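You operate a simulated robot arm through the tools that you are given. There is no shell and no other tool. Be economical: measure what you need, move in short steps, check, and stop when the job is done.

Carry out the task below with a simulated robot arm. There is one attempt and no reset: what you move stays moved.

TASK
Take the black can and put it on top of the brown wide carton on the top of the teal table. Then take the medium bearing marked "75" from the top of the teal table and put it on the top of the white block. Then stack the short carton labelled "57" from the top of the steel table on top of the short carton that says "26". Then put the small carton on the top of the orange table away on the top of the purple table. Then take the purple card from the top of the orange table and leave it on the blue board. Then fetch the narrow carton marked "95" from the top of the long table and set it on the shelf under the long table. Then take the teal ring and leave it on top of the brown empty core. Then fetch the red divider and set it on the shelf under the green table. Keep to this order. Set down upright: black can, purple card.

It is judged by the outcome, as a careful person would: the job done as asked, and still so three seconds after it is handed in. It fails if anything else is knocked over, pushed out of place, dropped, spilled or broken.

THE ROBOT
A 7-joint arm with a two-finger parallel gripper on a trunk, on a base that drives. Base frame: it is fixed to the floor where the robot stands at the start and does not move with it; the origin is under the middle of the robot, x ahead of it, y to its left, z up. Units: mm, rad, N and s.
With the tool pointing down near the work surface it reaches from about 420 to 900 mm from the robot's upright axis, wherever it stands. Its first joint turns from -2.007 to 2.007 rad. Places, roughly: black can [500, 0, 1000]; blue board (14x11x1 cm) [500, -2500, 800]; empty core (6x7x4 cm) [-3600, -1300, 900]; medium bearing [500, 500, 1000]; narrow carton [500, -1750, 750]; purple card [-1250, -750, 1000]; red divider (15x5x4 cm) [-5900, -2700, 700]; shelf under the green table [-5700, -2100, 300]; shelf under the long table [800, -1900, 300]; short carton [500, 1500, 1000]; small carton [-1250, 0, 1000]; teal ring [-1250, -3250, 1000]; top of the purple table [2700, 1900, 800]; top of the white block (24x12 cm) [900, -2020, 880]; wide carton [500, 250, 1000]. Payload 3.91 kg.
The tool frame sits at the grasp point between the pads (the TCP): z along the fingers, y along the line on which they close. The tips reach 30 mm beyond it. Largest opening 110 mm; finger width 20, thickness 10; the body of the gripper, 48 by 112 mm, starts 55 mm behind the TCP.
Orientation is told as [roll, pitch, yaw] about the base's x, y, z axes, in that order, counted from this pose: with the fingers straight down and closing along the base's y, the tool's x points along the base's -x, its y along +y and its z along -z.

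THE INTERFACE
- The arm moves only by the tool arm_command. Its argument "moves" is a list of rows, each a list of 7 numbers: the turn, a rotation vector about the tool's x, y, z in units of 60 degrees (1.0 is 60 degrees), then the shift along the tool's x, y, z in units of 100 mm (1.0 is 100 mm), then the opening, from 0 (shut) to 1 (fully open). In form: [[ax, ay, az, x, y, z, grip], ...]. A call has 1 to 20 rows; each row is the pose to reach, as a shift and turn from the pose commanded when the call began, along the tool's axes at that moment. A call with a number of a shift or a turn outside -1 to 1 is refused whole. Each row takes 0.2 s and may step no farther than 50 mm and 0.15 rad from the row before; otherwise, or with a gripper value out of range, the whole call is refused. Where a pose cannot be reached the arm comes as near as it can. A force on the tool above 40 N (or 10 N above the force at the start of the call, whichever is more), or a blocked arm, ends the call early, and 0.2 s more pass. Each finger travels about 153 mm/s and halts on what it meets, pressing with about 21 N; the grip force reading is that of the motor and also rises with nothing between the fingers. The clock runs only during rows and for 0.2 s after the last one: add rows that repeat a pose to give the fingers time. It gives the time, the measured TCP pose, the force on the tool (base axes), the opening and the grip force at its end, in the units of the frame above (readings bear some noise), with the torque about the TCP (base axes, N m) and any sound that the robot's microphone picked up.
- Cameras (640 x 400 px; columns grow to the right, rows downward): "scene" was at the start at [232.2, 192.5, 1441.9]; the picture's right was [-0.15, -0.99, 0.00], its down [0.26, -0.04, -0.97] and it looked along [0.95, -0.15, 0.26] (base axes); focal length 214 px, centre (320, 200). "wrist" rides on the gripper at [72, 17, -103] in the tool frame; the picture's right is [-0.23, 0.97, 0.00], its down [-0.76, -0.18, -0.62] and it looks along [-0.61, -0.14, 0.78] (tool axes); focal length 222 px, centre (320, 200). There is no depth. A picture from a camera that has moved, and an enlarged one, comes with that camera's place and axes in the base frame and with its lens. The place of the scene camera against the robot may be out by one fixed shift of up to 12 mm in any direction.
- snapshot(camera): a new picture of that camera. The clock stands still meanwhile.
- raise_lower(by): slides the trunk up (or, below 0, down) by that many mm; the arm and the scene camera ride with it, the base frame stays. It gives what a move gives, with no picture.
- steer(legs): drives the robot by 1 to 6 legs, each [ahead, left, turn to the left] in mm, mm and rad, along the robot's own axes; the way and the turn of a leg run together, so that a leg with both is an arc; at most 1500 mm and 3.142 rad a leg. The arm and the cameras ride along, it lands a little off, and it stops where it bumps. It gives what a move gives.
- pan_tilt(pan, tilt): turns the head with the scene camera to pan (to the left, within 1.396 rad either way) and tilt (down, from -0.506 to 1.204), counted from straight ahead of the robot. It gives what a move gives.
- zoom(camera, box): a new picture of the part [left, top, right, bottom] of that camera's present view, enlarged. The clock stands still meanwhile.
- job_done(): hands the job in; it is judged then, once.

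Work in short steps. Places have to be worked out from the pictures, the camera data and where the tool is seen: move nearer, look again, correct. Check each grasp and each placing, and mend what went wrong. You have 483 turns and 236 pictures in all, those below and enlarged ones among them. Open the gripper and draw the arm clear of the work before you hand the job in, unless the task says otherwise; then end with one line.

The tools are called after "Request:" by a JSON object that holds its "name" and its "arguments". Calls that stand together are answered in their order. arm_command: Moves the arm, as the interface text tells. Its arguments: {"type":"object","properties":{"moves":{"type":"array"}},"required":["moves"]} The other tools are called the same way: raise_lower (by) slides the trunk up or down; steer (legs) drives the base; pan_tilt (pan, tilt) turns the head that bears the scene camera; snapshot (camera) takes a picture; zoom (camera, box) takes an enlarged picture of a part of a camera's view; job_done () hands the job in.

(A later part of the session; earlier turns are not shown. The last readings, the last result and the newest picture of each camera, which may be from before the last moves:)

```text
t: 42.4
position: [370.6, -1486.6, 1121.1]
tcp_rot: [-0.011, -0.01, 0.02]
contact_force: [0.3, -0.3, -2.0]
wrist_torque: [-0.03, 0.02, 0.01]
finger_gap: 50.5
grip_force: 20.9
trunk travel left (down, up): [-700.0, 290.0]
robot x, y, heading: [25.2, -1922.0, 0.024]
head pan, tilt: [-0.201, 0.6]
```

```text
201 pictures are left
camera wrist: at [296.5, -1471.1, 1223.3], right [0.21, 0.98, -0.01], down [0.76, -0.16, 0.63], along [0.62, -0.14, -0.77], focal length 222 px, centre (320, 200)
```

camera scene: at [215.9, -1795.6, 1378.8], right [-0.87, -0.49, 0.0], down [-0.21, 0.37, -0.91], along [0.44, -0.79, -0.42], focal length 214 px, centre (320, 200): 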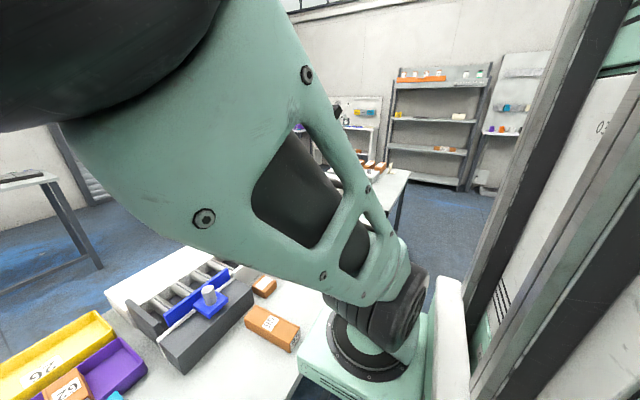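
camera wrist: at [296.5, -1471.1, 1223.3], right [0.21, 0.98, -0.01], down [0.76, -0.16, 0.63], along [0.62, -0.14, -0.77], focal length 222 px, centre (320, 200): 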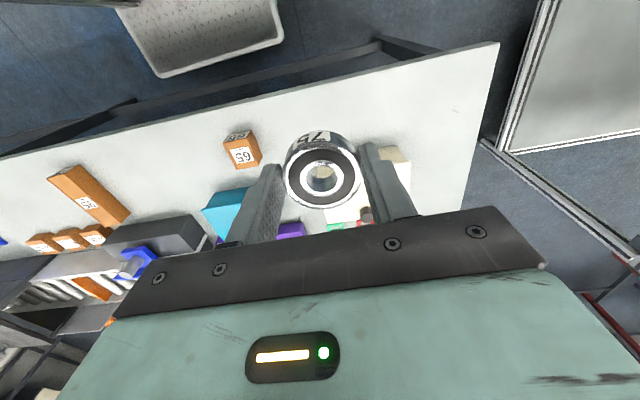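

The head is blocked by the arm; I extend the hand forward and right (z 1120 is well above everything on this table).

Request:
{"name": "arm_command", "arguments": {"moves": [[0, 0, 0, -0.35, -0.25, 0, 0.25], [0, 0, 0, -0.7, -0.5, 0, 0.25], [0, 0, 0, -1, -0.8, 0, 0.25]]}}

Request:
{"name": "arm_command", "arguments": {"moves": [[0, 0, 0, -0.2, -0.4, 0, 0.25], [0, 0, 0, -0.3, -0.8, 0, 0.25], [0, 0, 0, -0.3, -1, 0, 0.25]]}}

Request:
{"name": "pan_tilt", "arguments": {"pan": -0.3, "tilt": 0.7}}

Request:
{"name": "snapshot", "arguments": {"camera": "scene"}}

Request:
{"name": "snapshot", "arguments": {"camera": "wrist"}}

```text
t: 43.1
position: [467.2, -1561.8, 1125.3]
tcp_rot: [-0.006, -0.01, 0.028]
contact_force: [-0.7, -0.2, -1.3]
wrist_torque: [-0.02, -0.02, 0.01]
finger_gap: 50.6
grip_force: 21.5
trunk travel left (down, up): [-700.0, 290.0]
robot x, y, heading: [25.4, -1925.9, 0.032]
head pan, tilt: [-0.201, 0.6]
```

```text
t: 44.0
position: [499.3, -1662.2, 1124.4]
tcp_rot: [-0.007, -0.011, 0.029]
contact_force: [-0.5, 0.5, -1.2]
wrist_torque: [-0.01, 0.01, 0.01]
finger_gap: 50.5
grip_force: 21.0
trunk travel left (down, up): [-700.0, 290.0]
robot x, y, heading: [25.4, -1924.9, 0.027]
head pan, tilt: [-0.201, 0.6]
```

```text
t: 44.6
position: [498.9, -1662.3, 1125.3]
tcp_rot: [-0.006, -0.014, 0.028]
contact_force: [0.4, 0.1, -1.3]
wrist_torque: [0.0, 0.01, 0.05]
finger_gap: 50.6
grip_force: 21.2
trunk travel left (down, up): [-700.0, 290.0]
robot x, y, heading: [21.5, -1925.3, 0.029]
head pan, tilt: [-0.3, 0.7]
```

```text
200 pictures are left
camera scene: at [253.0, -1738.0, 1355.6], right [-0.27, -0.96, 0.0], down [-0.62, 0.17, -0.77], along [0.74, -0.21, -0.64], focal length 214 px, centre (320, 200)
```

scene: 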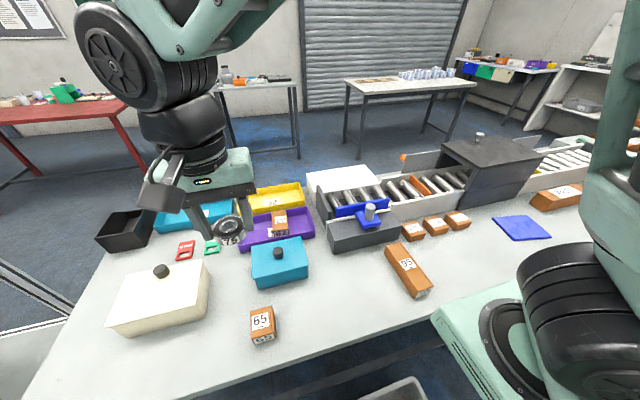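

```text
199 pictures are left
camera wrist: at [425.2, -1647.2, 1226.8], right [0.2, 0.98, 0.0], down [0.76, -0.15, 0.63], along [0.62, -0.13, -0.78], focal length 222 px, centre (320, 200)
```

wrist: 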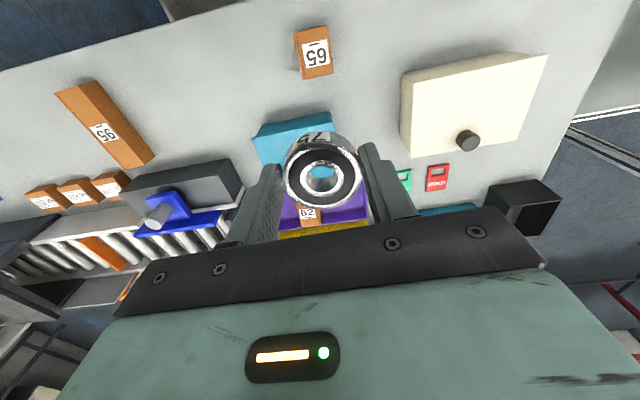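

The white block's top is visible behind the roller tray. I move the hand toward it at height to see it with the wrist camera.

Request:
{"name": "arm_command", "arguments": {"moves": [[0, 0, 0, -0.3, -0.4, 0, 0.25], [0, 0, 0, -0.6, -0.75, 0, 0.25], [0, 0, 0, -0.9, -1, 0, 0.25]]}}

Request:
{"name": "arm_command", "arguments": {"moves": [[0, 0, 0, -0.15, -0.45, 0, 0.25], [0, 0, 0, -0.3, -0.9, 0, 0.25], [0, 0, 0, -0.4, -1, 0, 0.25]]}}

Request:
{"name": "zoom", "arguments": {"camera": "scene", "box": [220, 120, 560, 330]}}

Request:
{"name": "snapshot", "arguments": {"camera": "wrist"}}

```text
t: 45.4
position: [591.0, -1758.6, 1131.0]
tcp_rot: [-0.004, -0.011, 0.028]
contact_force: [-0.5, 0.0, -1.9]
wrist_torque: [0.01, 0.0, 0.0]
finger_gap: 50.5
grip_force: 20.9
trunk travel left (down, up): [-700.0, 290.0]
robot x, y, heading: [23.6, -1925.4, 0.028]
head pan, tilt: [-0.3, 0.7]
```

```text
t: 46.2
position: [635.4, -1859.2, 1129.3]
tcp_rot: [-0.005, -0.012, 0.028]
contact_force: [-1.0, 0.3, -1.8]
wrist_torque: [-0.01, 0.0, 0.01]
finger_gap: 50.7
grip_force: 20.8
trunk travel left (down, up): [-700.0, 290.0]
robot x, y, heading: [25.8, -1930.5, 0.027]
head pan, tilt: [-0.3, 0.7]
```

```text
1.88 times, centred on (390, 225) of scene
camera zoom: at [252.8, -1737.9, 1355.6], right [-0.27, -0.96, 0.0], down [-0.62, 0.17, -0.76], along [0.74, -0.21, -0.64], focal length 404 px, centre (188, 153)
```

zoom: 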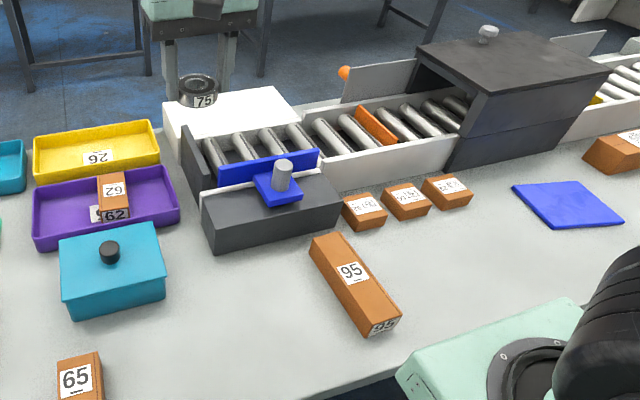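

```text
197 pictures are left
camera wrist: at [560.5, -1844.4, 1231.5], right [0.2, 0.98, 0.0], down [0.76, -0.15, 0.63], along [0.62, -0.13, -0.78], focal length 222 px, centre (320, 200)
```

wrist: 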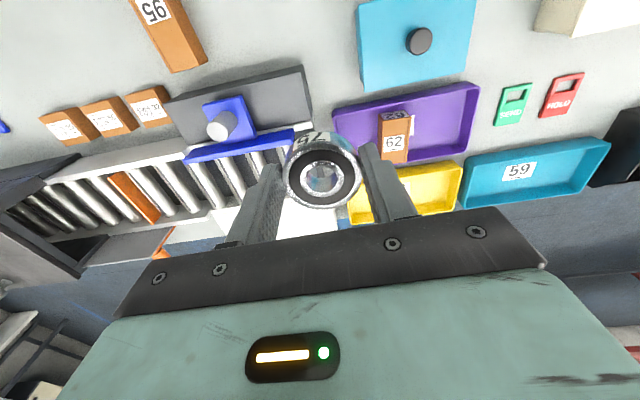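

I move the hand farther forward to see the block past the tray.

Request:
{"name": "arm_command", "arguments": {"moves": [[0, 0, 0, -0.3, -0.2, 0, 0.25], [0, 0, 0, -0.6, -0.4, 0, 0.25], [0, 0, 0, -0.9, -0.6, 0, 0.25]]}}

Request:
{"name": "snapshot", "arguments": {"camera": "wrist"}}

Request:
{"name": "zoom", "arguments": {"camera": "scene", "box": [270, 110, 470, 250]}}

```text
t: 47.0
position: [724.8, -1917.0, 1130.8]
tcp_rot: [-0.005, -0.011, 0.029]
contact_force: [0.2, 0.2, -1.4]
wrist_torque: [0.01, -0.03, 0.0]
finger_gap: 50.8
grip_force: 21.1
trunk travel left (down, up): [-700.0, 290.0]
robot x, y, heading: [22.9, -1922.5, 0.028]
head pan, tilt: [-0.3, 0.7]
```

```text
196 pictures are left
camera wrist: at [651.7, -1902.7, 1232.3], right [0.2, 0.98, 0.0], down [0.76, -0.15, 0.63], along [0.62, -0.13, -0.78], focal length 222 px, centre (320, 200)
```

wrist: 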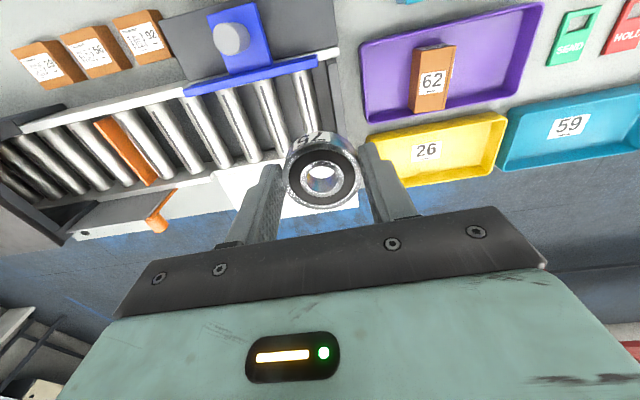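

```text
2.86 times, centred on (370, 180) of scene
camera zoom: at [252.6, -1737.9, 1355.6], right [-0.27, -0.96, 0.0], down [-0.62, 0.17, -0.77], along [0.74, -0.21, -0.64], focal length 613 px, centre (177, 257)
```

zoom: 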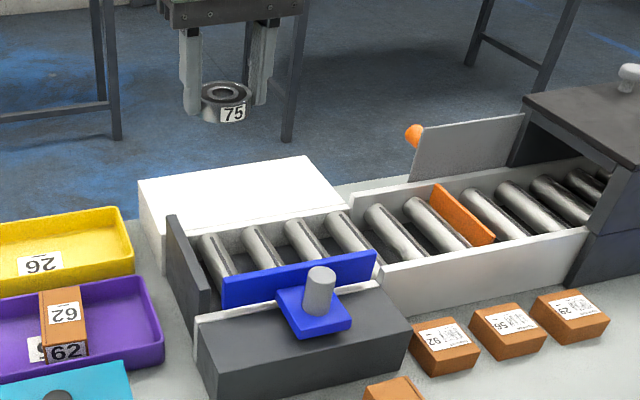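

The block's top is centred near (905, −2012), z≈885. I strafe 85 mm right so the reach is straight ahead.

Request:
{"name": "steer", "arguments": {"legs": [[0, -85, 0]]}}

Request:
{"name": "arm_command", "arguments": {"moves": [[0, 0, 0, -0.4, 0, 0, 0.25], [0, 0, 0, -0.8, 0, 0, 0.25], [0, 0, 0, -1, 0, 0, 0.25]]}}

Request:
{"name": "snapshot", "arguments": {"camera": "wrist"}}

```text
t: 48.1
position: [728.8, -2000.1, 1130.0]
tcp_rot: [-0.006, -0.011, 0.03]
contact_force: [-0.3, 0.6, -2.2]
wrist_torque: [0.01, 0.01, -0.02]
finger_gap: 50.6
grip_force: 21.3
trunk travel left (down, up): [-700.0, 290.0]
robot x, y, heading: [23.3, -2007.1, 0.029]
head pan, tilt: [-0.3, 0.7]
```

```text
t: 48.9
position: [829.2, -1997.3, 1131.6]
tcp_rot: [-0.005, -0.011, 0.028]
contact_force: [0.2, 0.4, -1.9]
wrist_torque: [0.03, 0.01, -0.04]
finger_gap: 50.8
grip_force: 20.8
trunk travel left (down, up): [-700.0, 290.0]
robot x, y, heading: [30.5, -2007.8, 0.028]
head pan, tilt: [-0.3, 0.7]
```

```text
194 pictures are left
camera wrist: at [754.7, -1982.5, 1233.8], right [0.2, 0.98, 0.0], down [0.76, -0.15, 0.63], along [0.62, -0.13, -0.78], focal length 222 px, centre (320, 200)
```

wrist: 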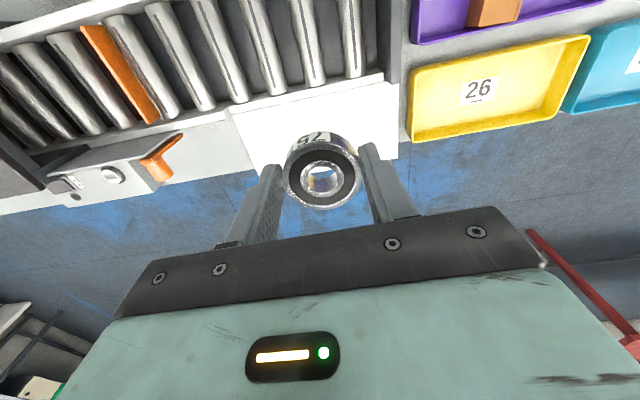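

Block spans x≈835–970, y≈−2140–−1905; I go over its centre (903, −2014) and descend.

Request:
{"name": "arm_command", "arguments": {"moves": [[0, 0, 0, -0.4, -0.1, 0, 0.25], [0, 0, 0, -0.72, -0.19, 0, 0.25], [0, 0, 0, -0.72, -0.19, 0.4, 0.25], [0, 0, 0, -0.72, -0.19, 0.8, 0.25], [0, 0, 0, -0.72, -0.19, 1, 0.25]]}}

Request:
{"name": "snapshot", "arguments": {"camera": "wrist"}}

Request:
{"name": "snapshot", "arguments": {"camera": "scene"}}

```text
t: 50.1
position: [902.2, -2012.8, 1033.0]
tcp_rot: [-0.005, -0.01, 0.029]
contact_force: [0.6, -0.1, -1.6]
wrist_torque: [0.0, 0.02, -0.02]
finger_gap: 50.7
grip_force: 21.0
trunk travel left (down, up): [-700.0, 290.0]
robot x, y, heading: [24.3, -2006.5, 0.031]
head pan, tilt: [-0.3, 0.7]
```

```text
193 pictures are left
camera wrist: at [827.3, -1998.7, 1134.3], right [0.2, 0.98, 0.0], down [0.76, -0.15, 0.63], along [0.62, -0.13, -0.78], focal length 222 px, centre (320, 200)
```

wrist: 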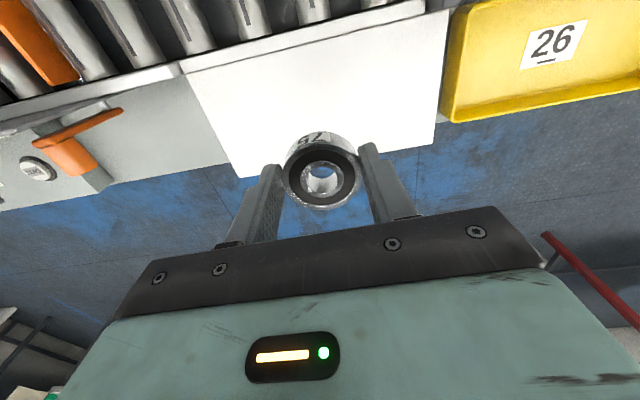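

```text
192 pictures are left
camera scene: at [255.0, -1821.7, 1355.6], right [-0.27, -0.96, 0.0], down [-0.62, 0.17, -0.76], along [0.74, -0.2, -0.64], focal length 214 px, centre (320, 200)
```

scene: 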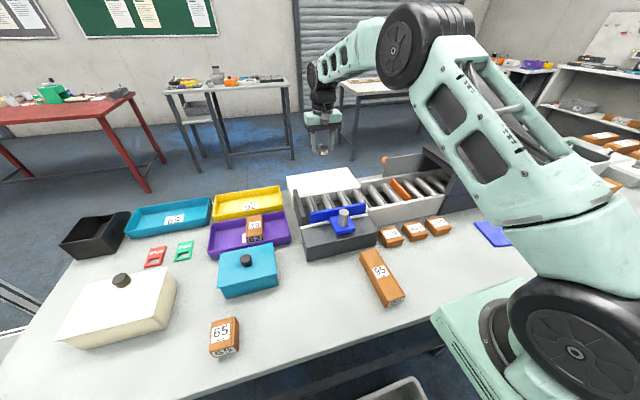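

Centre confirmed (906, −2014). Descend 85 mm, then in small steps to contact.

Request:
{"name": "arm_command", "arguments": {"moves": [[0, 0, 0, -0.03, 0, 0.4, 0.25], [0, 0, 0, -0.03, 0, 0.8, 0.25], [0, 0, 0, -0.03, 0, 0.9, 0.25], [0, 0, 0, -0.03, 0, 0.95, 0.25], [0, 0, 0, -0.03, 0, 1, 0.25]]}}

Request:
{"name": "snapshot", "arguments": {"camera": "wrist"}}

```text
t: 51.3
position: [906.0, -2017.1, 931.1]
tcp_rot: [-0.006, -0.009, 0.029]
contact_force: [0.3, -0.4, -1.3]
wrist_torque: [-0.02, 0.03, 0.03]
finger_gap: 50.8
grip_force: 21.0
trunk travel left (down, up): [-700.0, 290.0]
robot x, y, heading: [29.2, -2009.1, 0.031]
head pan, tilt: [-0.3, 0.7]
```

```text
191 pictures are left
camera wrist: at [831.4, -2001.3, 1033.2], right [0.2, 0.98, 0.0], down [0.76, -0.15, 0.63], along [0.62, -0.13, -0.78], focal length 222 px, centre (320, 200)
```

wrist: 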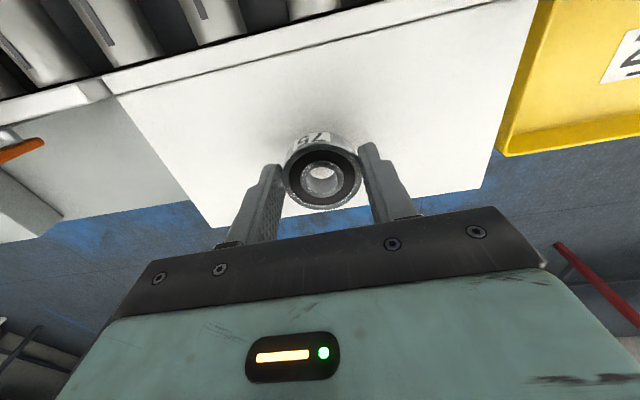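

Not yet in contact at 931. Continue slowly.

Request:
{"name": "arm_command", "arguments": {"moves": [[0, 0, 0, 0, 0, 0.05, 0.25], [0, 0, 0, 0, 0, 0.1, 0.25], [0, 0, 0, 0, 0, 0.13, 0.25], [0, 0, 0, 0, 0, 0.16, 0.25]]}}

```text
t: 52.3
position: [905.2, -2015.2, 917.5]
tcp_rot: [-0.006, -0.009, 0.03]
contact_force: [-0.1, 0.3, -2.2]
wrist_torque: [-0.03, -0.01, -0.02]
finger_gap: 50.7
grip_force: 20.9
trunk travel left (down, up): [-700.0, 290.0]
robot x, y, heading: [31.5, -2010.6, 0.033]
head pan, tilt: [-0.3, 0.7]
```

Request:
{"name": "arm_command", "arguments": {"moves": [[0, 0, 0, 0, 0, 0.03, 0.25], [0, 0, 0, 0, 0, 0.06, 0.25], [0, 0, 0, 0, 0, 0.09, 0.25]]}}

```text
t: 53.1
position: [904.9, -2014.9, 908.3]
tcp_rot: [-0.006, -0.011, 0.03]
contact_force: [-0.3, -0.3, 1.1]
wrist_torque: [0.03, -0.03, 0.03]
finger_gap: 50.8
grip_force: 20.9
trunk travel left (down, up): [-700.0, 290.0]
robot x, y, heading: [28.8, -2007.8, 0.028]
head pan, tilt: [-0.3, 0.7]
```

Contact is just beginning; 2 mm more, release and rise.

Request:
{"name": "arm_command", "arguments": {"moves": [[0, 0, 0, 0, 0, 0.02, 0.25], [0, 0, 0, 0, 0, 0.02, 0.6], [0, 0, 0, 0, 0, 0.02, 0.8], [0, 0, 0, 0, 0, 0.02, 0.9], [0, 0, 0, 0, 0, -0.3, 0.9], [0, 0, 0, 0, 0, -0.7, 0.9], [0, 0, 0, 0, 0, -1, 0.9]]}}

Request:
{"name": "snapshot", "arguments": {"camera": "wrist"}}

```text
t: 54.7
position: [906.3, -2015.7, 1007.2]
tcp_rot: [-0.005, -0.012, 0.03]
contact_force: [0.3, 0.0, 0.1]
wrist_torque: [0.0, 0.02, -0.03]
finger_gap: 99.0
grip_force: 0.1
trunk travel left (down, up): [-700.0, 290.0]
robot x, y, heading: [27.4, -2006.1, 0.027]
head pan, tilt: [-0.3, 0.7]
```

```text
190 pictures are left
camera wrist: at [831.7, -2000.8, 1109.3], right [0.2, 0.98, 0.0], down [0.76, -0.15, 0.63], along [0.62, -0.13, -0.78], focal length 222 px, centre (320, 200)
```

wrist: 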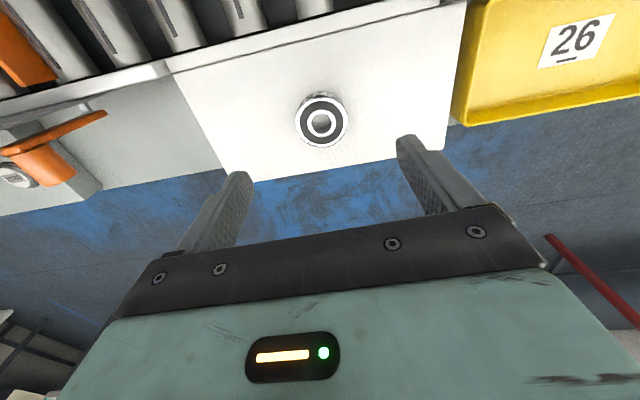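

The bearing rests on the block. Next the "57" carton on the steel table (y≈1500). I raise and retract the arm.

Request:
{"name": "arm_command", "arguments": {"moves": [[0, 0, 0, 0, 0, -0.45, 0.9], [0, 0, 0, 0, 0, -0.9, 0.9], [0, 0, 0, 0.3, 0, -1, 0.9], [0, 0, 0, 0.7, 0, -1, 0.9], [0, 0, 0, 1, 0, -1, 0.9]]}}

Request:
{"name": "arm_command", "arguments": {"moves": [[0, 0, 0, 0.4, 0, -0.2, 0.9], [0, 0, 0, 0.8, 0, -0.4, 0.9], [0, 0, 0, 1, 0, -0.6, 0.9]]}}

Request:
{"name": "arm_command", "arguments": {"moves": [[0, 0, 0, 0.4, 0, 0, 0.9], [0, 0, 0, 0.8, 0, 0, 0.9], [0, 0, 0, 1, 0, 0, 0.9]]}}

Request:
{"name": "arm_command", "arguments": {"moves": [[0, 0, 0, 0.4, 0, 0, 0.9], [0, 0, 0, 0.8, 0, 0, 0.9], [0, 0, 0, 1, 0, 0, 0.9]]}}

Request:
{"name": "pan_tilt", "arguments": {"pan": 0.9, "tilt": 0.4}}

Request:
{"name": "snapshot", "arguments": {"camera": "scene"}}

```text
t: 55.9
position: [802.3, -2016.6, 1106.7]
tcp_rot: [-0.005, -0.009, 0.03]
contact_force: [0.1, 0.6, -0.9]
wrist_torque: [-0.01, 0.01, -0.03]
finger_gap: 98.9
grip_force: 0.0
trunk travel left (down, up): [-700.0, 290.0]
robot x, y, heading: [24.6, -2008.4, 0.033]
head pan, tilt: [-0.3, 0.7]
```

```text
t: 56.7
position: [700.7, -2016.4, 1163.9]
tcp_rot: [-0.007, -0.009, 0.029]
contact_force: [0.5, -0.3, -0.3]
wrist_torque: [0.04, 0.04, -0.01]
finger_gap: 99.0
grip_force: 0.0
trunk travel left (down, up): [-700.0, 290.0]
robot x, y, heading: [25.4, -2008.5, 0.033]
head pan, tilt: [-0.3, 0.7]
```

```text
t: 57.5
position: [603.8, -2021.6, 1164.6]
tcp_rot: [-0.006, -0.011, 0.032]
contact_force: [0.3, 0.3, 0.4]
wrist_torque: [0.0, -0.01, 0.01]
finger_gap: 98.9
grip_force: 0.0
trunk travel left (down, up): [-700.0, 290.0]
robot x, y, heading: [28.9, -2009.6, 0.034]
head pan, tilt: [-0.3, 0.7]
```

```text
t: 58.3
position: [502.8, -2024.0, 1163.3]
tcp_rot: [-0.004, -0.009, 0.029]
contact_force: [0.1, 0.5, -0.5]
wrist_torque: [-0.01, 0.04, 0.01]
finger_gap: 98.7
grip_force: 0.1
trunk travel left (down, up): [-700.0, 290.0]
robot x, y, heading: [28.0, -2006.7, 0.032]
head pan, tilt: [-0.3, 0.7]
```

```text
t: 59.7
position: [503.1, -2024.0, 1163.2]
tcp_rot: [-0.005, -0.01, 0.031]
contact_force: [0.1, -0.2, -0.1]
wrist_torque: [0.05, -0.01, -0.01]
finger_gap: 99.2
grip_force: 0.0
trunk travel left (down, up): [-700.0, 290.0]
robot x, y, heading: [25.2, -2006.6, 0.026]
head pan, tilt: [0.901, 0.4]
```

```text
189 pictures are left
camera scene: at [228.6, -1724.7, 1382.4], right [0.8, -0.6, 0.0], down [-0.23, -0.31, -0.92], along [0.55, 0.74, -0.39], focal length 214 px, centre (320, 200)
```

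scene: 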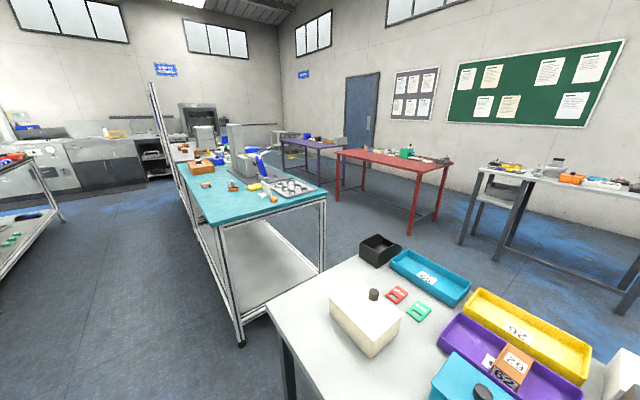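

The aisle is clear. Straighten heading and drive left 2950 mm.

Request:
{"name": "steer", "arguments": {"legs": [[-20, 0, -0.03], [0, 1500, 0], [0, 1450, 0]]}}

Request:
{"name": "pan_tilt", "arguments": {"pan": 0.4, "tilt": 0.5}}

Request:
{"name": "snapshot", "arguments": {"camera": "scene"}}

```text
t: 74.0
position: [481.9, 887.5, 1164.4]
tcp_rot: [-0.005, -0.012, 0.015]
contact_force: [0.9, 0.0, -1.2]
wrist_torque: [0.02, 0.03, 0.01]
finger_gap: 98.9
grip_force: 0.0
trunk travel left (down, up): [-700.0, 290.0]
robot x, y, heading: [7.9, 910.5, 0.018]
head pan, tilt: [0.901, 0.4]
stopped in leg 3: the robot was blocked; the commanded pose is now the measured one
```

```text
t: 74.9
position: [482.7, 885.9, 1164.1]
tcp_rot: [-0.002, -0.01, 0.012]
contact_force: [-0.6, 0.4, -0.5]
wrist_torque: [0.01, 0.02, 0.01]
finger_gap: 99.0
grip_force: 0.0
trunk travel left (down, up): [-700.0, 290.0]
robot x, y, heading: [8.2, 912.2, 0.013]
head pan, tilt: [0.4, 0.499]
```

```text
188 pictures are left
camera scene: at [240.0, 1153.5, 1374.1], right [0.4, -0.92, 0.0], down [-0.44, -0.19, -0.88], along [0.8, 0.35, -0.48], focal length 214 px, centre (320, 200)
```

scene: 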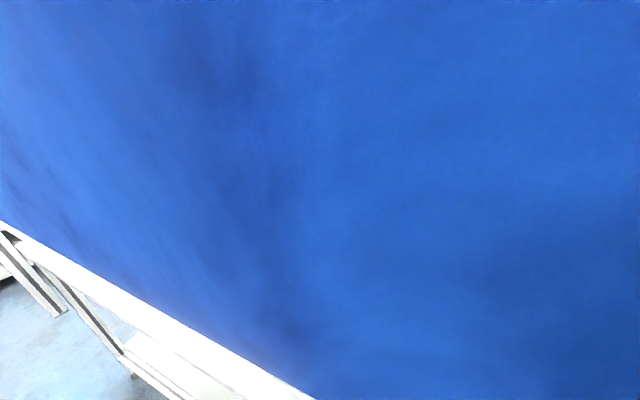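

Something blue blocks at the head. Back off 250 mm right and look.

Request:
{"name": "steer", "arguments": {"legs": [[0, -300, 0]]}}

Request:
{"name": "pan_tilt", "arguments": {"pan": 1.0, "tilt": 0.4}}

Request:
{"name": "snapshot", "arguments": {"camera": "scene"}}

Request:
{"name": "snapshot", "arguments": {"camera": "wrist"}}

```text
t: 76.9
position: [487.1, 593.6, 1163.8]
tcp_rot: [-0.007, -0.011, 0.02]
contact_force: [0.4, 0.1, 0.5]
wrist_torque: [0.0, -0.01, -0.01]
finger_gap: 98.8
grip_force: 0.1
trunk travel left (down, up): [-700.0, 290.0]
robot x, y, heading: [13.0, 614.7, 0.018]
head pan, tilt: [0.4, 0.499]
```

```text
t: 77.9
position: [486.1, 593.5, 1162.7]
tcp_rot: [-0.005, -0.011, 0.019]
contact_force: [0.8, 0.4, 0.0]
wrist_torque: [-0.02, 0.01, 0.02]
finger_gap: 98.8
grip_force: 0.1
trunk travel left (down, up): [-700.0, 290.0]
robot x, y, heading: [13.6, 616.6, 0.018]
head pan, tilt: [1.0, 0.4]
```

```text
187 pictures are left
camera scene: at [208.8, 901.7, 1382.4], right [0.85, -0.53, 0.0], down [-0.2, -0.33, -0.92], along [0.48, 0.78, -0.39], focal length 214 px, centre (320, 200)
```

scene: 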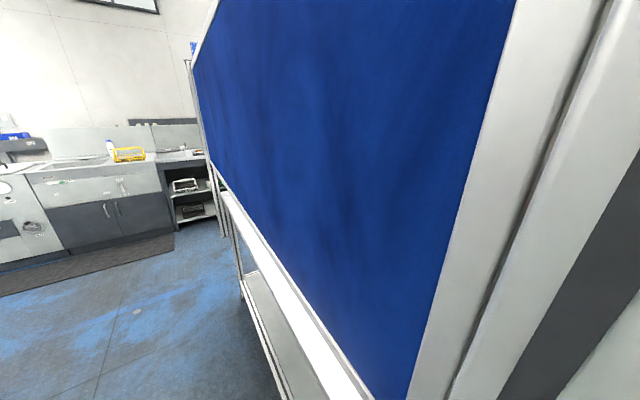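

```text
186 pictures are left
camera wrist: at [413.3, 608.5, 1266.1], right [0.21, 0.98, 0.0], down [0.76, -0.16, 0.63], along [0.62, -0.13, -0.78], focal length 222 px, centre (320, 200)
```

wrist: 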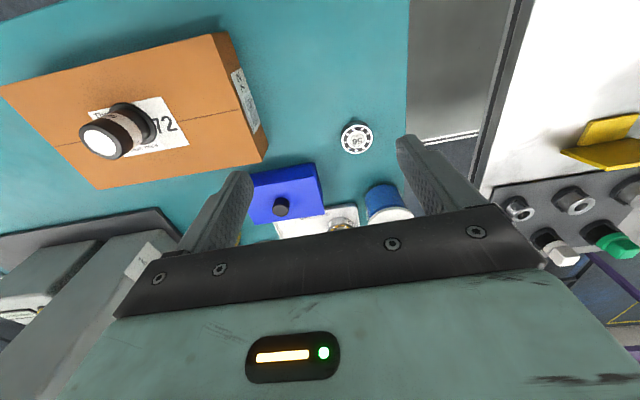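

A blue screen stands along the near edge of the steel table (from y≈950). I shift right and look at the steel table's top past its end.

Request:
{"name": "steer", "arguments": {"legs": [[0, -250, 0]]}}

Request:
{"name": "pan_tilt", "arguments": {"pan": 0.6, "tilt": 0.5}}

Request:
{"name": "snapshot", "arguments": {"camera": "scene"}}

```text
t: 79.8
position: [491.8, 342.7, 1163.9]
tcp_rot: [-0.005, -0.01, 0.019]
contact_force: [-0.3, -0.2, 0.0]
wrist_torque: [0.0, -0.02, -0.02]
finger_gap: 99.1
grip_force: 0.0
trunk travel left (down, up): [-700.0, 290.0]
robot x, y, heading: [16.9, 367.8, 0.016]
head pan, tilt: [1.0, 0.4]
```

```text
t: 80.6
position: [492.5, 343.8, 1164.3]
tcp_rot: [-0.007, -0.01, 0.019]
contact_force: [0.0, -0.1, 0.6]
wrist_torque: [-0.02, 0.01, 0.0]
finger_gap: 99.0
grip_force: 0.0
trunk travel left (down, up): [-700.0, 290.0]
robot x, y, heading: [18.5, 364.6, 0.024]
head pan, tilt: [0.6, 0.499]
```

```text
185 pictures are left
camera scene: at [238.8, 626.2, 1373.3], right [0.58, -0.81, 0.0], down [-0.39, -0.28, -0.88], along [0.71, 0.51, -0.48], focal length 214 px, centre (320, 200)
```

scene: 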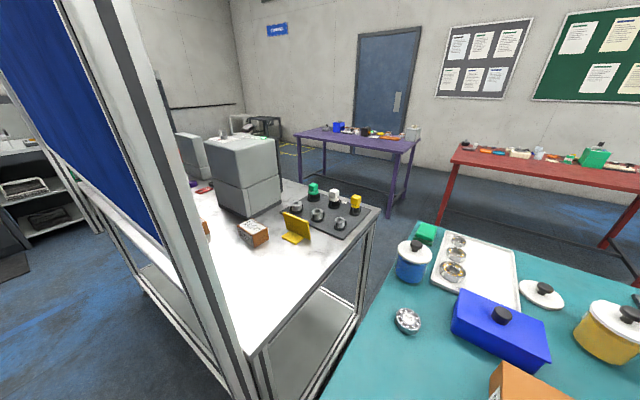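

Request:
{"name": "zoom", "arguments": {"camera": "scene", "box": [150, 130, 390, 290]}}

```text
2.50 times, centred on (270, 210) of scene
camera zoom: at [238.8, 626.2, 1373.3], right [0.58, -0.81, 0.0], down [-0.39, -0.28, -0.88], along [0.71, 0.51, -0.48], focal length 536 px, centre (445, 175)
```

zoom: 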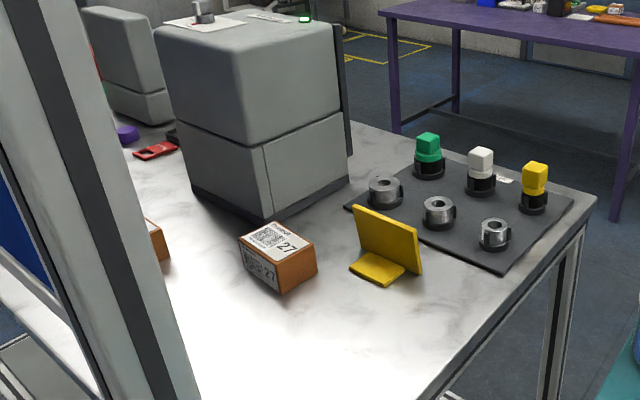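

The visible carton is "27"; the others are behind the screen, so I must work from the far side, going around the left end of the steel table. I back off and travel left, watching ahead.

Request:
{"name": "steer", "arguments": {"legs": [[-400, 0, -0.02], [0, 1300, 0]]}}

Request:
{"name": "pan_tilt", "arguments": {"pan": 0.9, "tilt": 0.4}}

Request:
{"name": "snapshot", "arguments": {"camera": "scene"}}

```text
t: 89.2
position: [106.0, 1631.3, 1163.0]
tcp_rot: [-0.006, -0.009, -0.014]
contact_force: [-0.4, -0.1, 0.8]
wrist_torque: [0.0, -0.03, -0.02]
finger_gap: 99.0
grip_force: 0.1
trunk travel left (down, up): [-700.0, 290.0]
robot x, y, heading: [-368.5, 1667.5, -0.018]
head pan, tilt: [0.6, 0.499]
```

```text
t: 90.0
position: [104.8, 1631.4, 1163.4]
tcp_rot: [-0.006, -0.011, -0.013]
contact_force: [-0.3, -0.5, 0.1]
wrist_torque: [-0.01, 0.02, -0.02]
finger_gap: 98.9
grip_force: 0.1
trunk travel left (down, up): [-700.0, 290.0]
robot x, y, heading: [-368.3, 1668.2, -0.016]
head pan, tilt: [0.901, 0.4]
```

```text
183 pictures are left
camera scene: at [-155.5, 1943.3, 1382.4], right [0.77, -0.63, 0.0], down [-0.25, -0.3, -0.92], along [0.58, 0.71, -0.39], focal length 214 px, centre (320, 200)
```

scene: 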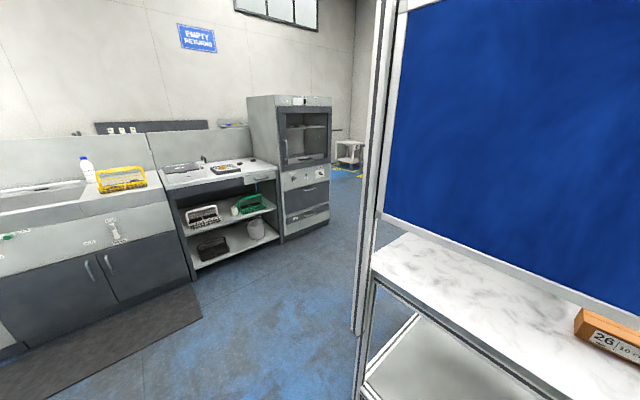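

Carton "26" appears on the near strip of the table. I pan straight ahead to see it all.

Request:
{"name": "pan_tilt", "arguments": {"pan": 0.2, "tilt": 0.5}}

Request:
{"name": "snapshot", "arguments": {"camera": "scene"}}

Request:
{"name": "snapshot", "arguments": {"camera": "wrist"}}

```text
t: 91.1
position: [105.8, 1630.6, 1163.9]
tcp_rot: [-0.005, -0.01, -0.012]
contact_force: [0.1, -0.3, 0.3]
wrist_torque: [-0.01, 0.04, 0.01]
finger_gap: 98.9
grip_force: 0.0
trunk travel left (down, up): [-700.0, 290.0]
robot x, y, heading: [-368.3, 1666.7, -0.012]
head pan, tilt: [0.201, 0.499]
```

```text
182 pictures are left
camera scene: at [-124.7, 1888.6, 1373.3], right [0.19, -0.98, 0.0], down [-0.47, -0.09, -0.88], along [0.86, 0.16, -0.48], focal length 214 px, centre (320, 200)
```

scene: 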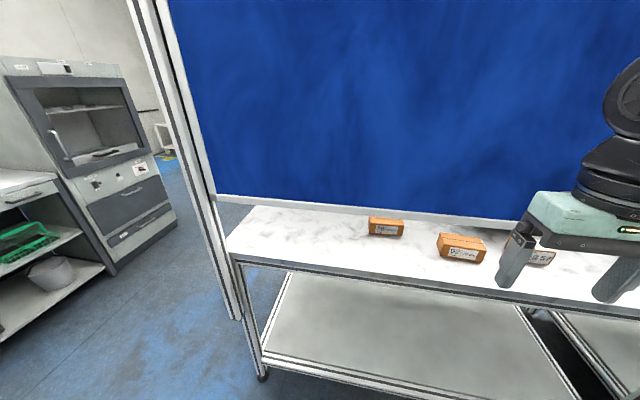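

```text
181 pictures are left
camera wrist: at [31.9, 1648.8, 1266.1], right [0.24, 0.97, 0.0], down [0.75, -0.18, 0.63], along [0.61, -0.15, -0.78], focal length 222 px, centre (320, 200)
```

wrist: 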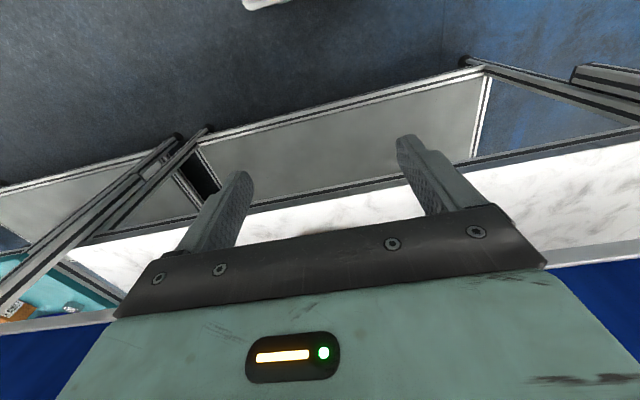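

The blue screen hangs over the table's front edge with a gap of ~180 mm below it. I'll go around to the far side and view the table from there.

Request:
{"name": "steer", "arguments": {"legs": [[0, 1330, 0.015], [1000, 0, 0]]}}

Request:
{"name": "pan_tilt", "arguments": {"pan": -0.9, "tilt": 0.4}}

Request:
{"name": "snapshot", "arguments": {"camera": "scene"}}

```text
t: 102.6
position: [1116.1, 2978.2, 1164.2]
tcp_rot: [-0.005, -0.009, 0.003]
contact_force: [0.2, -0.6, 0.2]
wrist_torque: [0.02, 0.04, 0.06]
finger_gap: 99.1
grip_force: 0.0
trunk travel left (down, up): [-700.0, 290.0]
robot x, y, heading: [635.8, 3008.5, -0.001]
head pan, tilt: [0.201, 0.499]
```

```text
t: 103.9
position: [1115.9, 2977.9, 1164.5]
tcp_rot: [-0.005, -0.012, 0.003]
contact_force: [0.7, -0.2, 0.9]
wrist_torque: [0.02, 0.01, -0.02]
finger_gap: 99.0
grip_force: 0.0
trunk travel left (down, up): [-700.0, 290.0]
robot x, y, heading: [642.5, 3007.9, 0.002]
head pan, tilt: [-0.901, 0.4]
```

```text
180 pictures are left
camera scene: at [850.5, 3140.2, 1382.4], right [-0.78, -0.62, 0.0], down [-0.24, 0.3, -0.92], along [0.57, -0.72, -0.39], focal length 214 px, centre (320, 200)
```

scene: 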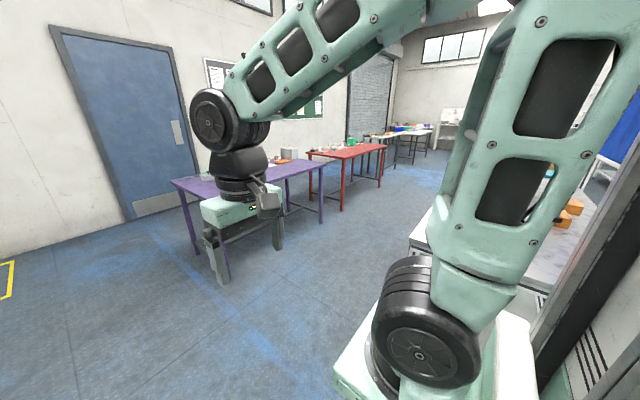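

The aisle between steel and purple tables is free. Drive forward 880 mm and turn right to face along the aisle.

Request:
{"name": "steer", "arguments": {"legs": [[900, 0, 0], [0, 0, -1.57]]}}

Request:
{"name": "pan_tilt", "arguments": {"pan": -0.5, "tilt": 0.5}}

Request:
{"name": "snapshot", "arguments": {"camera": "scene"}}

```text
t: 112.4
position: [1527.1, 2539.0, 1164.9]
tcp_rot: [-0.006, -0.012, -1.522]
contact_force: [0.1, 0.8, 0.3]
wrist_torque: [-0.03, -0.02, -0.04]
finger_gap: 99.0
grip_force: 0.0
trunk travel left (down, up): [-700.0, 290.0]
robot x, y, heading: [1533.6, 3016.4, -1.521]
head pan, tilt: [-0.901, 0.4]
```

```text
t: 113.3
position: [1528.2, 2539.6, 1164.0]
tcp_rot: [-0.005, -0.01, -1.519]
contact_force: [-0.1, 0.5, -0.1]
wrist_torque: [0.0, -0.02, -0.02]
finger_gap: 98.9
grip_force: 0.1
trunk travel left (down, up): [-700.0, 290.0]
robot x, y, heading: [1535.7, 3015.1, -1.517]
head pan, tilt: [-0.499, 0.499]
```

```text
179 pictures are left
camera scene: at [1718.4, 2801.7, 1373.3], right [-0.9, 0.44, 0.0], down [0.21, 0.43, -0.88], along [-0.38, -0.79, -0.48], focal length 214 px, centre (320, 200)
```

scene: 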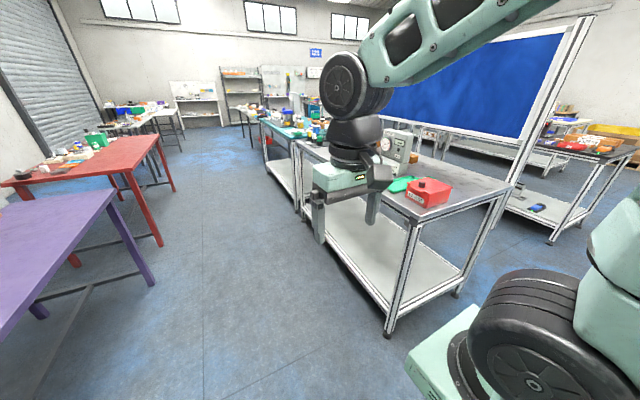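

The steel table is on the right with a few items at its left end. I turn to face it (−x) and move along it.

Request:
{"name": "steer", "arguments": {"legs": [[0, 0, -1.61], [0, 1000, 0]]}}

Request:
{"name": "pan_tilt", "arguments": {"pan": 0.3, "tilt": 0.6}}

Request:
{"name": "snapshot", "arguments": {"camera": "scene"}}

```text
t: 122.3
position: [1100.5, 2032.0, 1164.5]
tcp_rot: [-0.006, -0.01, -3.104]
contact_force: [-0.3, -0.5, -0.5]
wrist_torque: [-0.02, 0.01, 0.03]
finger_gap: 99.0
grip_force: 0.1
trunk travel left (down, up): [-700.0, 290.0]
robot x, y, heading: [1578.0, 2019.9, -3.107]
head pan, tilt: [-0.499, 0.499]
```

```text
t: 123.4
position: [1099.5, 2032.7, 1164.0]
tcp_rot: [-0.005, -0.01, -3.102]
contact_force: [-0.5, -0.6, -0.1]
wrist_torque: [-0.01, 0.01, 0.02]
finger_gap: 98.7
grip_force: 0.2
trunk travel left (down, up): [-700.0, 290.0]
robot x, y, heading: [1574.8, 2020.2, -3.103]
head pan, tilt: [0.3, 0.6]
```

```text
178 pictures are left
camera scene: at [1369.6, 1779.5, 1364.2], right [-0.33, 0.94, 0.0], down [0.53, 0.19, -0.83], along [-0.78, -0.27, -0.56], focal length 214 px, centre (320, 200)
```

scene: 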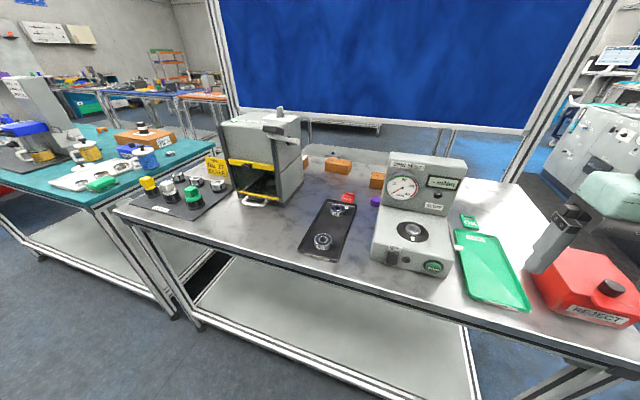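

Request:
{"name": "zoom", "arguments": {"camera": "scene", "box": [220, 100, 460, 260]}}

```text
2.50 times, centred on (340, 180) of scene
camera zoom: at [1369.6, 1779.5, 1364.2], right [-0.33, 0.94, 0.0], down [0.53, 0.19, -0.83], along [-0.78, -0.27, -0.56], focal length 536 px, centre (270, 250)
```

zoom: 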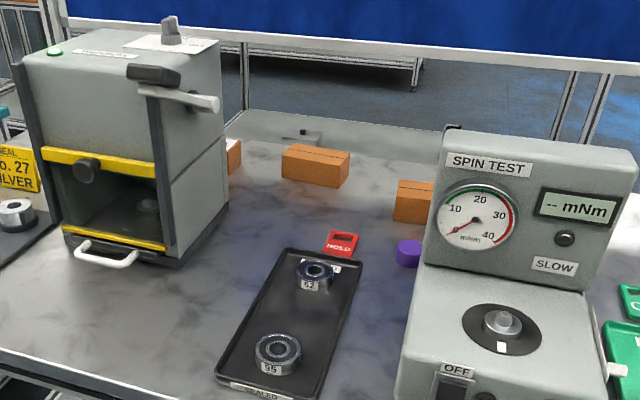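

Label faces point to the front side (−x). I go around to view them from the front-left corner before choosing.

Request:
{"name": "steer", "arguments": {"legs": [[0, -1000, -0.03], [1500, 0, 0], [200, 0, 0.9]]}}

Request:
{"name": "pan_tilt", "arguments": {"pan": 1.0, "tilt": 0.3}}

Request:
{"name": "snapshot", "arguments": {"camera": "scene"}}

```text
t: 138.0
position: [-446.7, 2579.2, 1162.7]
tcp_rot: [-0.006, -0.01, -2.234]
contact_force: [0.2, 0.3, 0.4]
wrist_torque: [-0.01, -0.02, 0.02]
finger_gap: 99.0
grip_force: 0.1
trunk travel left (down, up): [-700.0, 290.0]
robot x, y, heading: [-129.8, 2931.4, -2.238]
head pan, tilt: [0.3, 0.6]
```

```text
t: 139.1
position: [-447.4, 2578.6, 1163.8]
tcp_rot: [-0.006, -0.009, -2.235]
contact_force: [0.4, -0.4, -0.6]
wrist_torque: [0.0, -0.02, -0.02]
finger_gap: 99.0
grip_force: 0.0
trunk travel left (down, up): [-700.0, 290.0]
robot x, y, heading: [-130.3, 2933.1, -2.235]
head pan, tilt: [1.0, 0.3]
```

```text
176 pictures are left
camera scene: at [-14.8, 2606.6, 1391.7], right [-0.95, -0.33, 0.0], down [-0.1, 0.28, -0.96], along [0.31, -0.9, -0.3], focal length 214 px, centre (320, 200)
```

scene: 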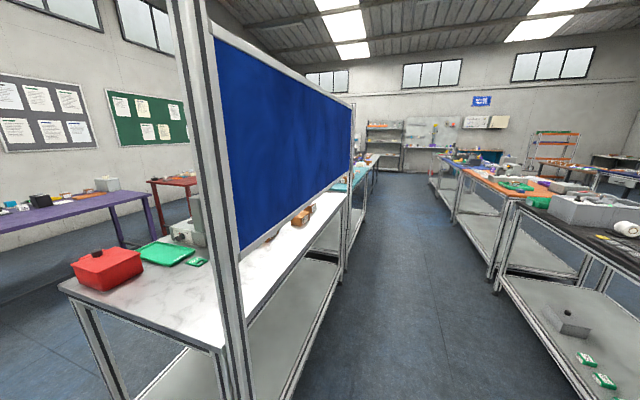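

Screen hides them from here; I move on along the front (−y 700).

Request:
{"name": "steer", "arguments": {"legs": [[551, 433, 0]]}}

Request:
{"name": "pan_tilt", "arguments": {"pan": 1.39, "tilt": 0.5}}

Request:
{"name": "snapshot", "arguments": {"camera": "scene"}}

```text
t: 142.9
position: [-447.0, 1884.1, 1164.8]
tcp_rot: [-0.005, -0.01, -2.234]
contact_force: [0.2, 0.2, -0.1]
wrist_torque: [0.02, 0.0, -0.03]
finger_gap: 98.7
grip_force: 0.0
trunk travel left (down, up): [-700.0, 290.0]
robot x, y, heading: [-127.1, 2240.7, -2.235]
head pan, tilt: [1.0, 0.3]
```

```text
t: 143.8
position: [-447.6, 1885.7, 1163.1]
tcp_rot: [-0.005, -0.011, -2.234]
contact_force: [0.4, 0.1, -0.4]
wrist_torque: [-0.03, 0.05, 0.0]
finger_gap: 99.0
grip_force: 0.0
trunk travel left (down, up): [-700.0, 290.0]
robot x, y, heading: [-127.0, 2240.2, -2.237]
head pan, tilt: [1.389, 0.499]
```

```text
175 pictures are left
camera scene: at [15.5, 1932.7, 1373.4], right [-0.75, -0.66, 0.0], down [-0.32, 0.36, -0.88], along [0.58, -0.66, -0.48], focal length 214 px, centre (320, 200)
```

scene: 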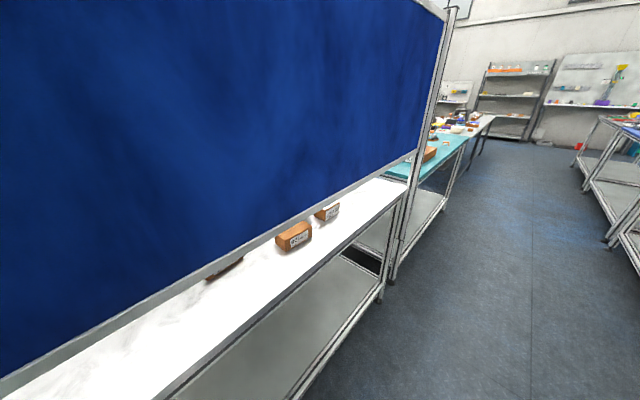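

Request:
{"name": "zoom", "arguments": {"camera": "scene", "box": [195, 190, 355, 290]}}

```text
4.00 times, centred on (275, 240) of scene
camera zoom: at [15.5, 1932.7, 1373.4], right [-0.75, -0.66, 0.0], down [-0.32, 0.36, -0.88], along [0.58, -0.66, -0.48], focal length 858 px, centre (500, 40)
```

zoom: 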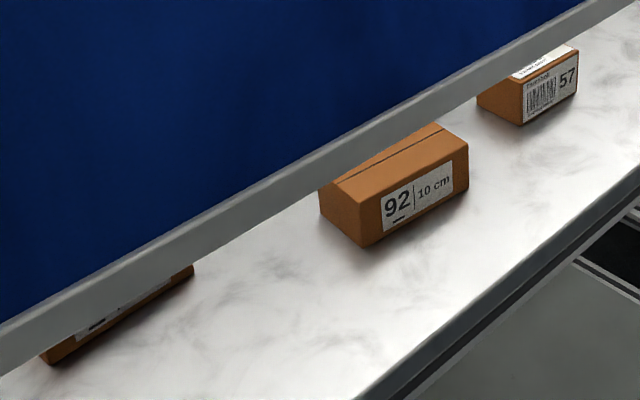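

Now clear: front labels are "57" for the rightmost (near (483, 1358), about 60×77×46 mm), "92" in the middle, and the leftmost (near (540, 1772)) is the "26" seen before. I drive back round to the far side.

Request:
{"name": "steer", "arguments": {"legs": [[-598, -470, 0], [0, 0, -0.9], [-1500, 0, 0], [-230, 0, 0], [0, 1500, 0]]}}

Request:
{"name": "pan_tilt", "arguments": {"pan": 0.2, "tilt": 0.6}}

Request:
{"name": "snapshot", "arguments": {"camera": "scene"}}

```text
t: 148.1
position: [-440.3, 2586.4, 1164.0]
tcp_rot: [-0.004, -0.011, -2.236]
contact_force: [0.2, -0.8, -1.3]
wrist_torque: [0.02, 0.0, -0.02]
finger_gap: 99.1
grip_force: 0.1
trunk travel left (down, up): [-700.0, 290.0]
robot x, y, heading: [-126.1, 2943.7, -2.24]
head pan, tilt: [1.389, 0.499]
stopped in leg 1: the robot was blocked; the commanded pose is now the measured one
```

```text
t: 149.4
position: [-441.9, 2587.0, 1163.1]
tcp_rot: [-0.005, -0.011, -2.237]
contact_force: [-0.3, -0.3, -1.0]
wrist_torque: [0.02, 0.04, 0.0]
finger_gap: 99.1
grip_force: 0.1
trunk travel left (down, up): [-700.0, 290.0]
robot x, y, heading: [-123.6, 2940.8, -2.236]
head pan, tilt: [0.201, 0.6]
```

```text
173 pictures are left
camera scene: at [-78.9, 2623.7, 1364.2], right [-0.89, 0.45, 0.0], down [0.25, 0.51, -0.83], along [-0.37, -0.74, -0.56], focal length 214 px, centre (320, 200)
```

scene: 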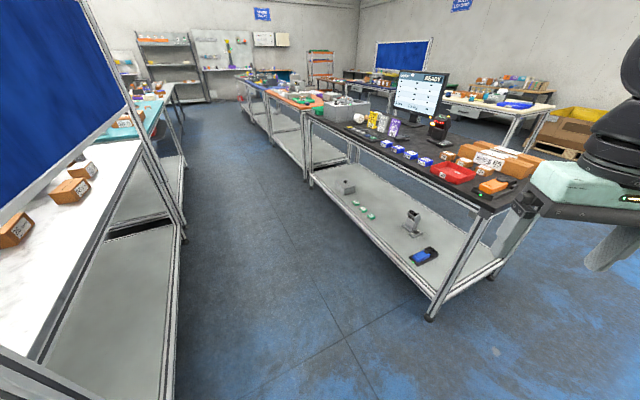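

Blocked behind (the sink units). I pull ahead a little, turn, then back through the passage at y≈2870.

Request:
{"name": "steer", "arguments": {"legs": [[60, 40, 0], [0, 0, -0.9], [-1500, 0, 0], [-230, 0, 0]]}}

```text
t: 161.1
position: [1110.4, 2934.6, 1164.3]
tcp_rot: [-0.005, -0.01, -3.102]
contact_force: [-0.2, 0.1, -0.1]
wrist_torque: [-0.02, -0.02, 0.01]
finger_gap: 98.9
grip_force: 0.0
trunk travel left (down, up): [-700.0, 290.0]
robot x, y, heading: [1586.1, 2919.7, -3.102]
head pan, tilt: [0.201, 0.6]
```

Request:
{"name": "steer", "arguments": {"legs": [[0, 0, -0.04], [0, 1500, 0]]}}

Request:
{"name": "pan_tilt", "arguments": {"pan": 0.3, "tilt": 0.6}}

Request:
{"name": "snapshot", "arguments": {"camera": "scene"}}

Request:
{"name": "snapshot", "arguments": {"camera": "wrist"}}

```text
t: 168.9
position: [1110.0, 1448.9, 1164.7]
tcp_rot: [-0.006, -0.01, -3.14]
contact_force: [0.2, 0.1, 0.1]
wrist_torque: [-0.01, 0.0, 0.0]
finger_gap: 99.1
grip_force: 0.0
trunk travel left (down, up): [-700.0, 290.0]
robot x, y, heading: [1588.0, 1417.2, 3.143]
head pan, tilt: [0.201, 0.6]
```

```text
t: 169.6
position: [1109.4, 1449.7, 1164.2]
tcp_rot: [-0.005, -0.011, -3.14]
contact_force: [0.2, -0.1, 0.3]
wrist_torque: [-0.01, -0.02, 0.0]
finger_gap: 99.1
grip_force: 0.0
trunk travel left (down, up): [-700.0, 290.0]
robot x, y, heading: [1585.2, 1419.7, 3.142]
head pan, tilt: [0.3, 0.6]
```

```text
172 pictures are left
camera scene: at [1369.0, 1186.7, 1364.2], right [-0.3, 0.96, 0.0], down [0.54, 0.17, -0.83], along [-0.79, -0.24, -0.56], focal length 214 px, centre (320, 200)
```

scene: 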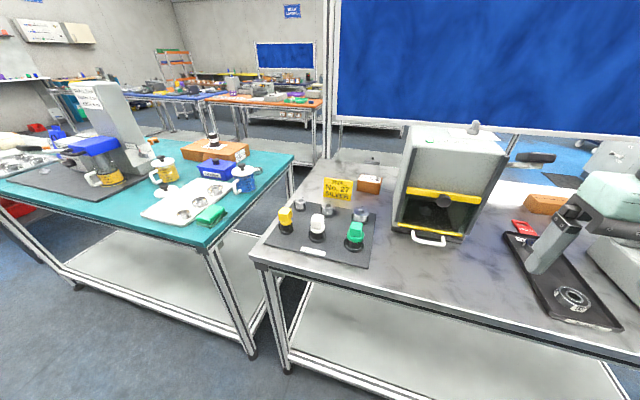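

```text
171 pictures are left
camera wrist: at [1183.1, 1430.9, 1266.0], right [-0.23, -0.97, 0.0], down [-0.76, 0.17, 0.63], along [-0.61, 0.14, -0.78], focal length 222 px, centre (320, 200)
```

wrist: 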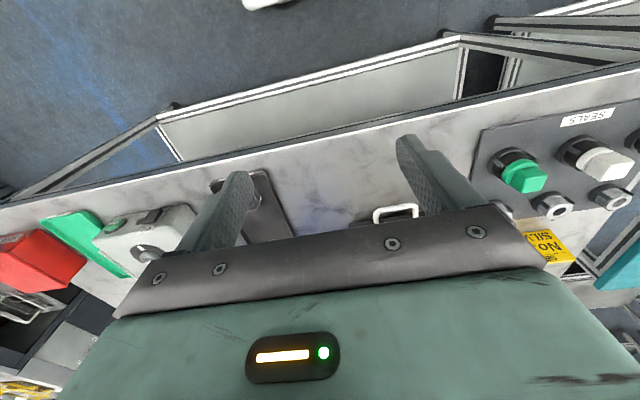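

Request:
{"name": "zoom", "arguments": {"camera": "scene", "box": [310, 90, 590, 270]}}

```text
2.22 times, centred on (450, 180) of scene
camera zoom: at [1369.0, 1186.7, 1364.2], right [-0.3, 0.96, 0.0], down [0.54, 0.17, -0.83], along [-0.79, -0.24, -0.56], focal length 477 px, centre (31, 244)
```

zoom: 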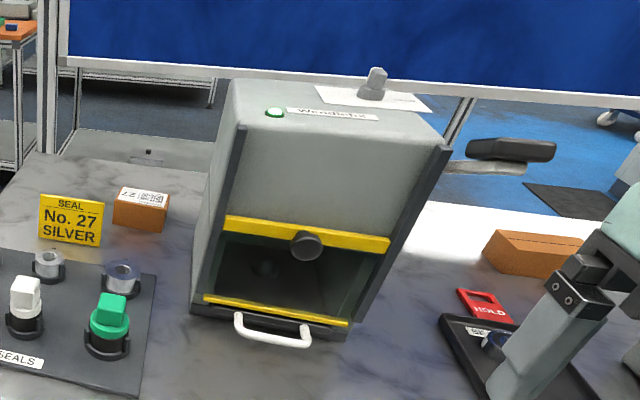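

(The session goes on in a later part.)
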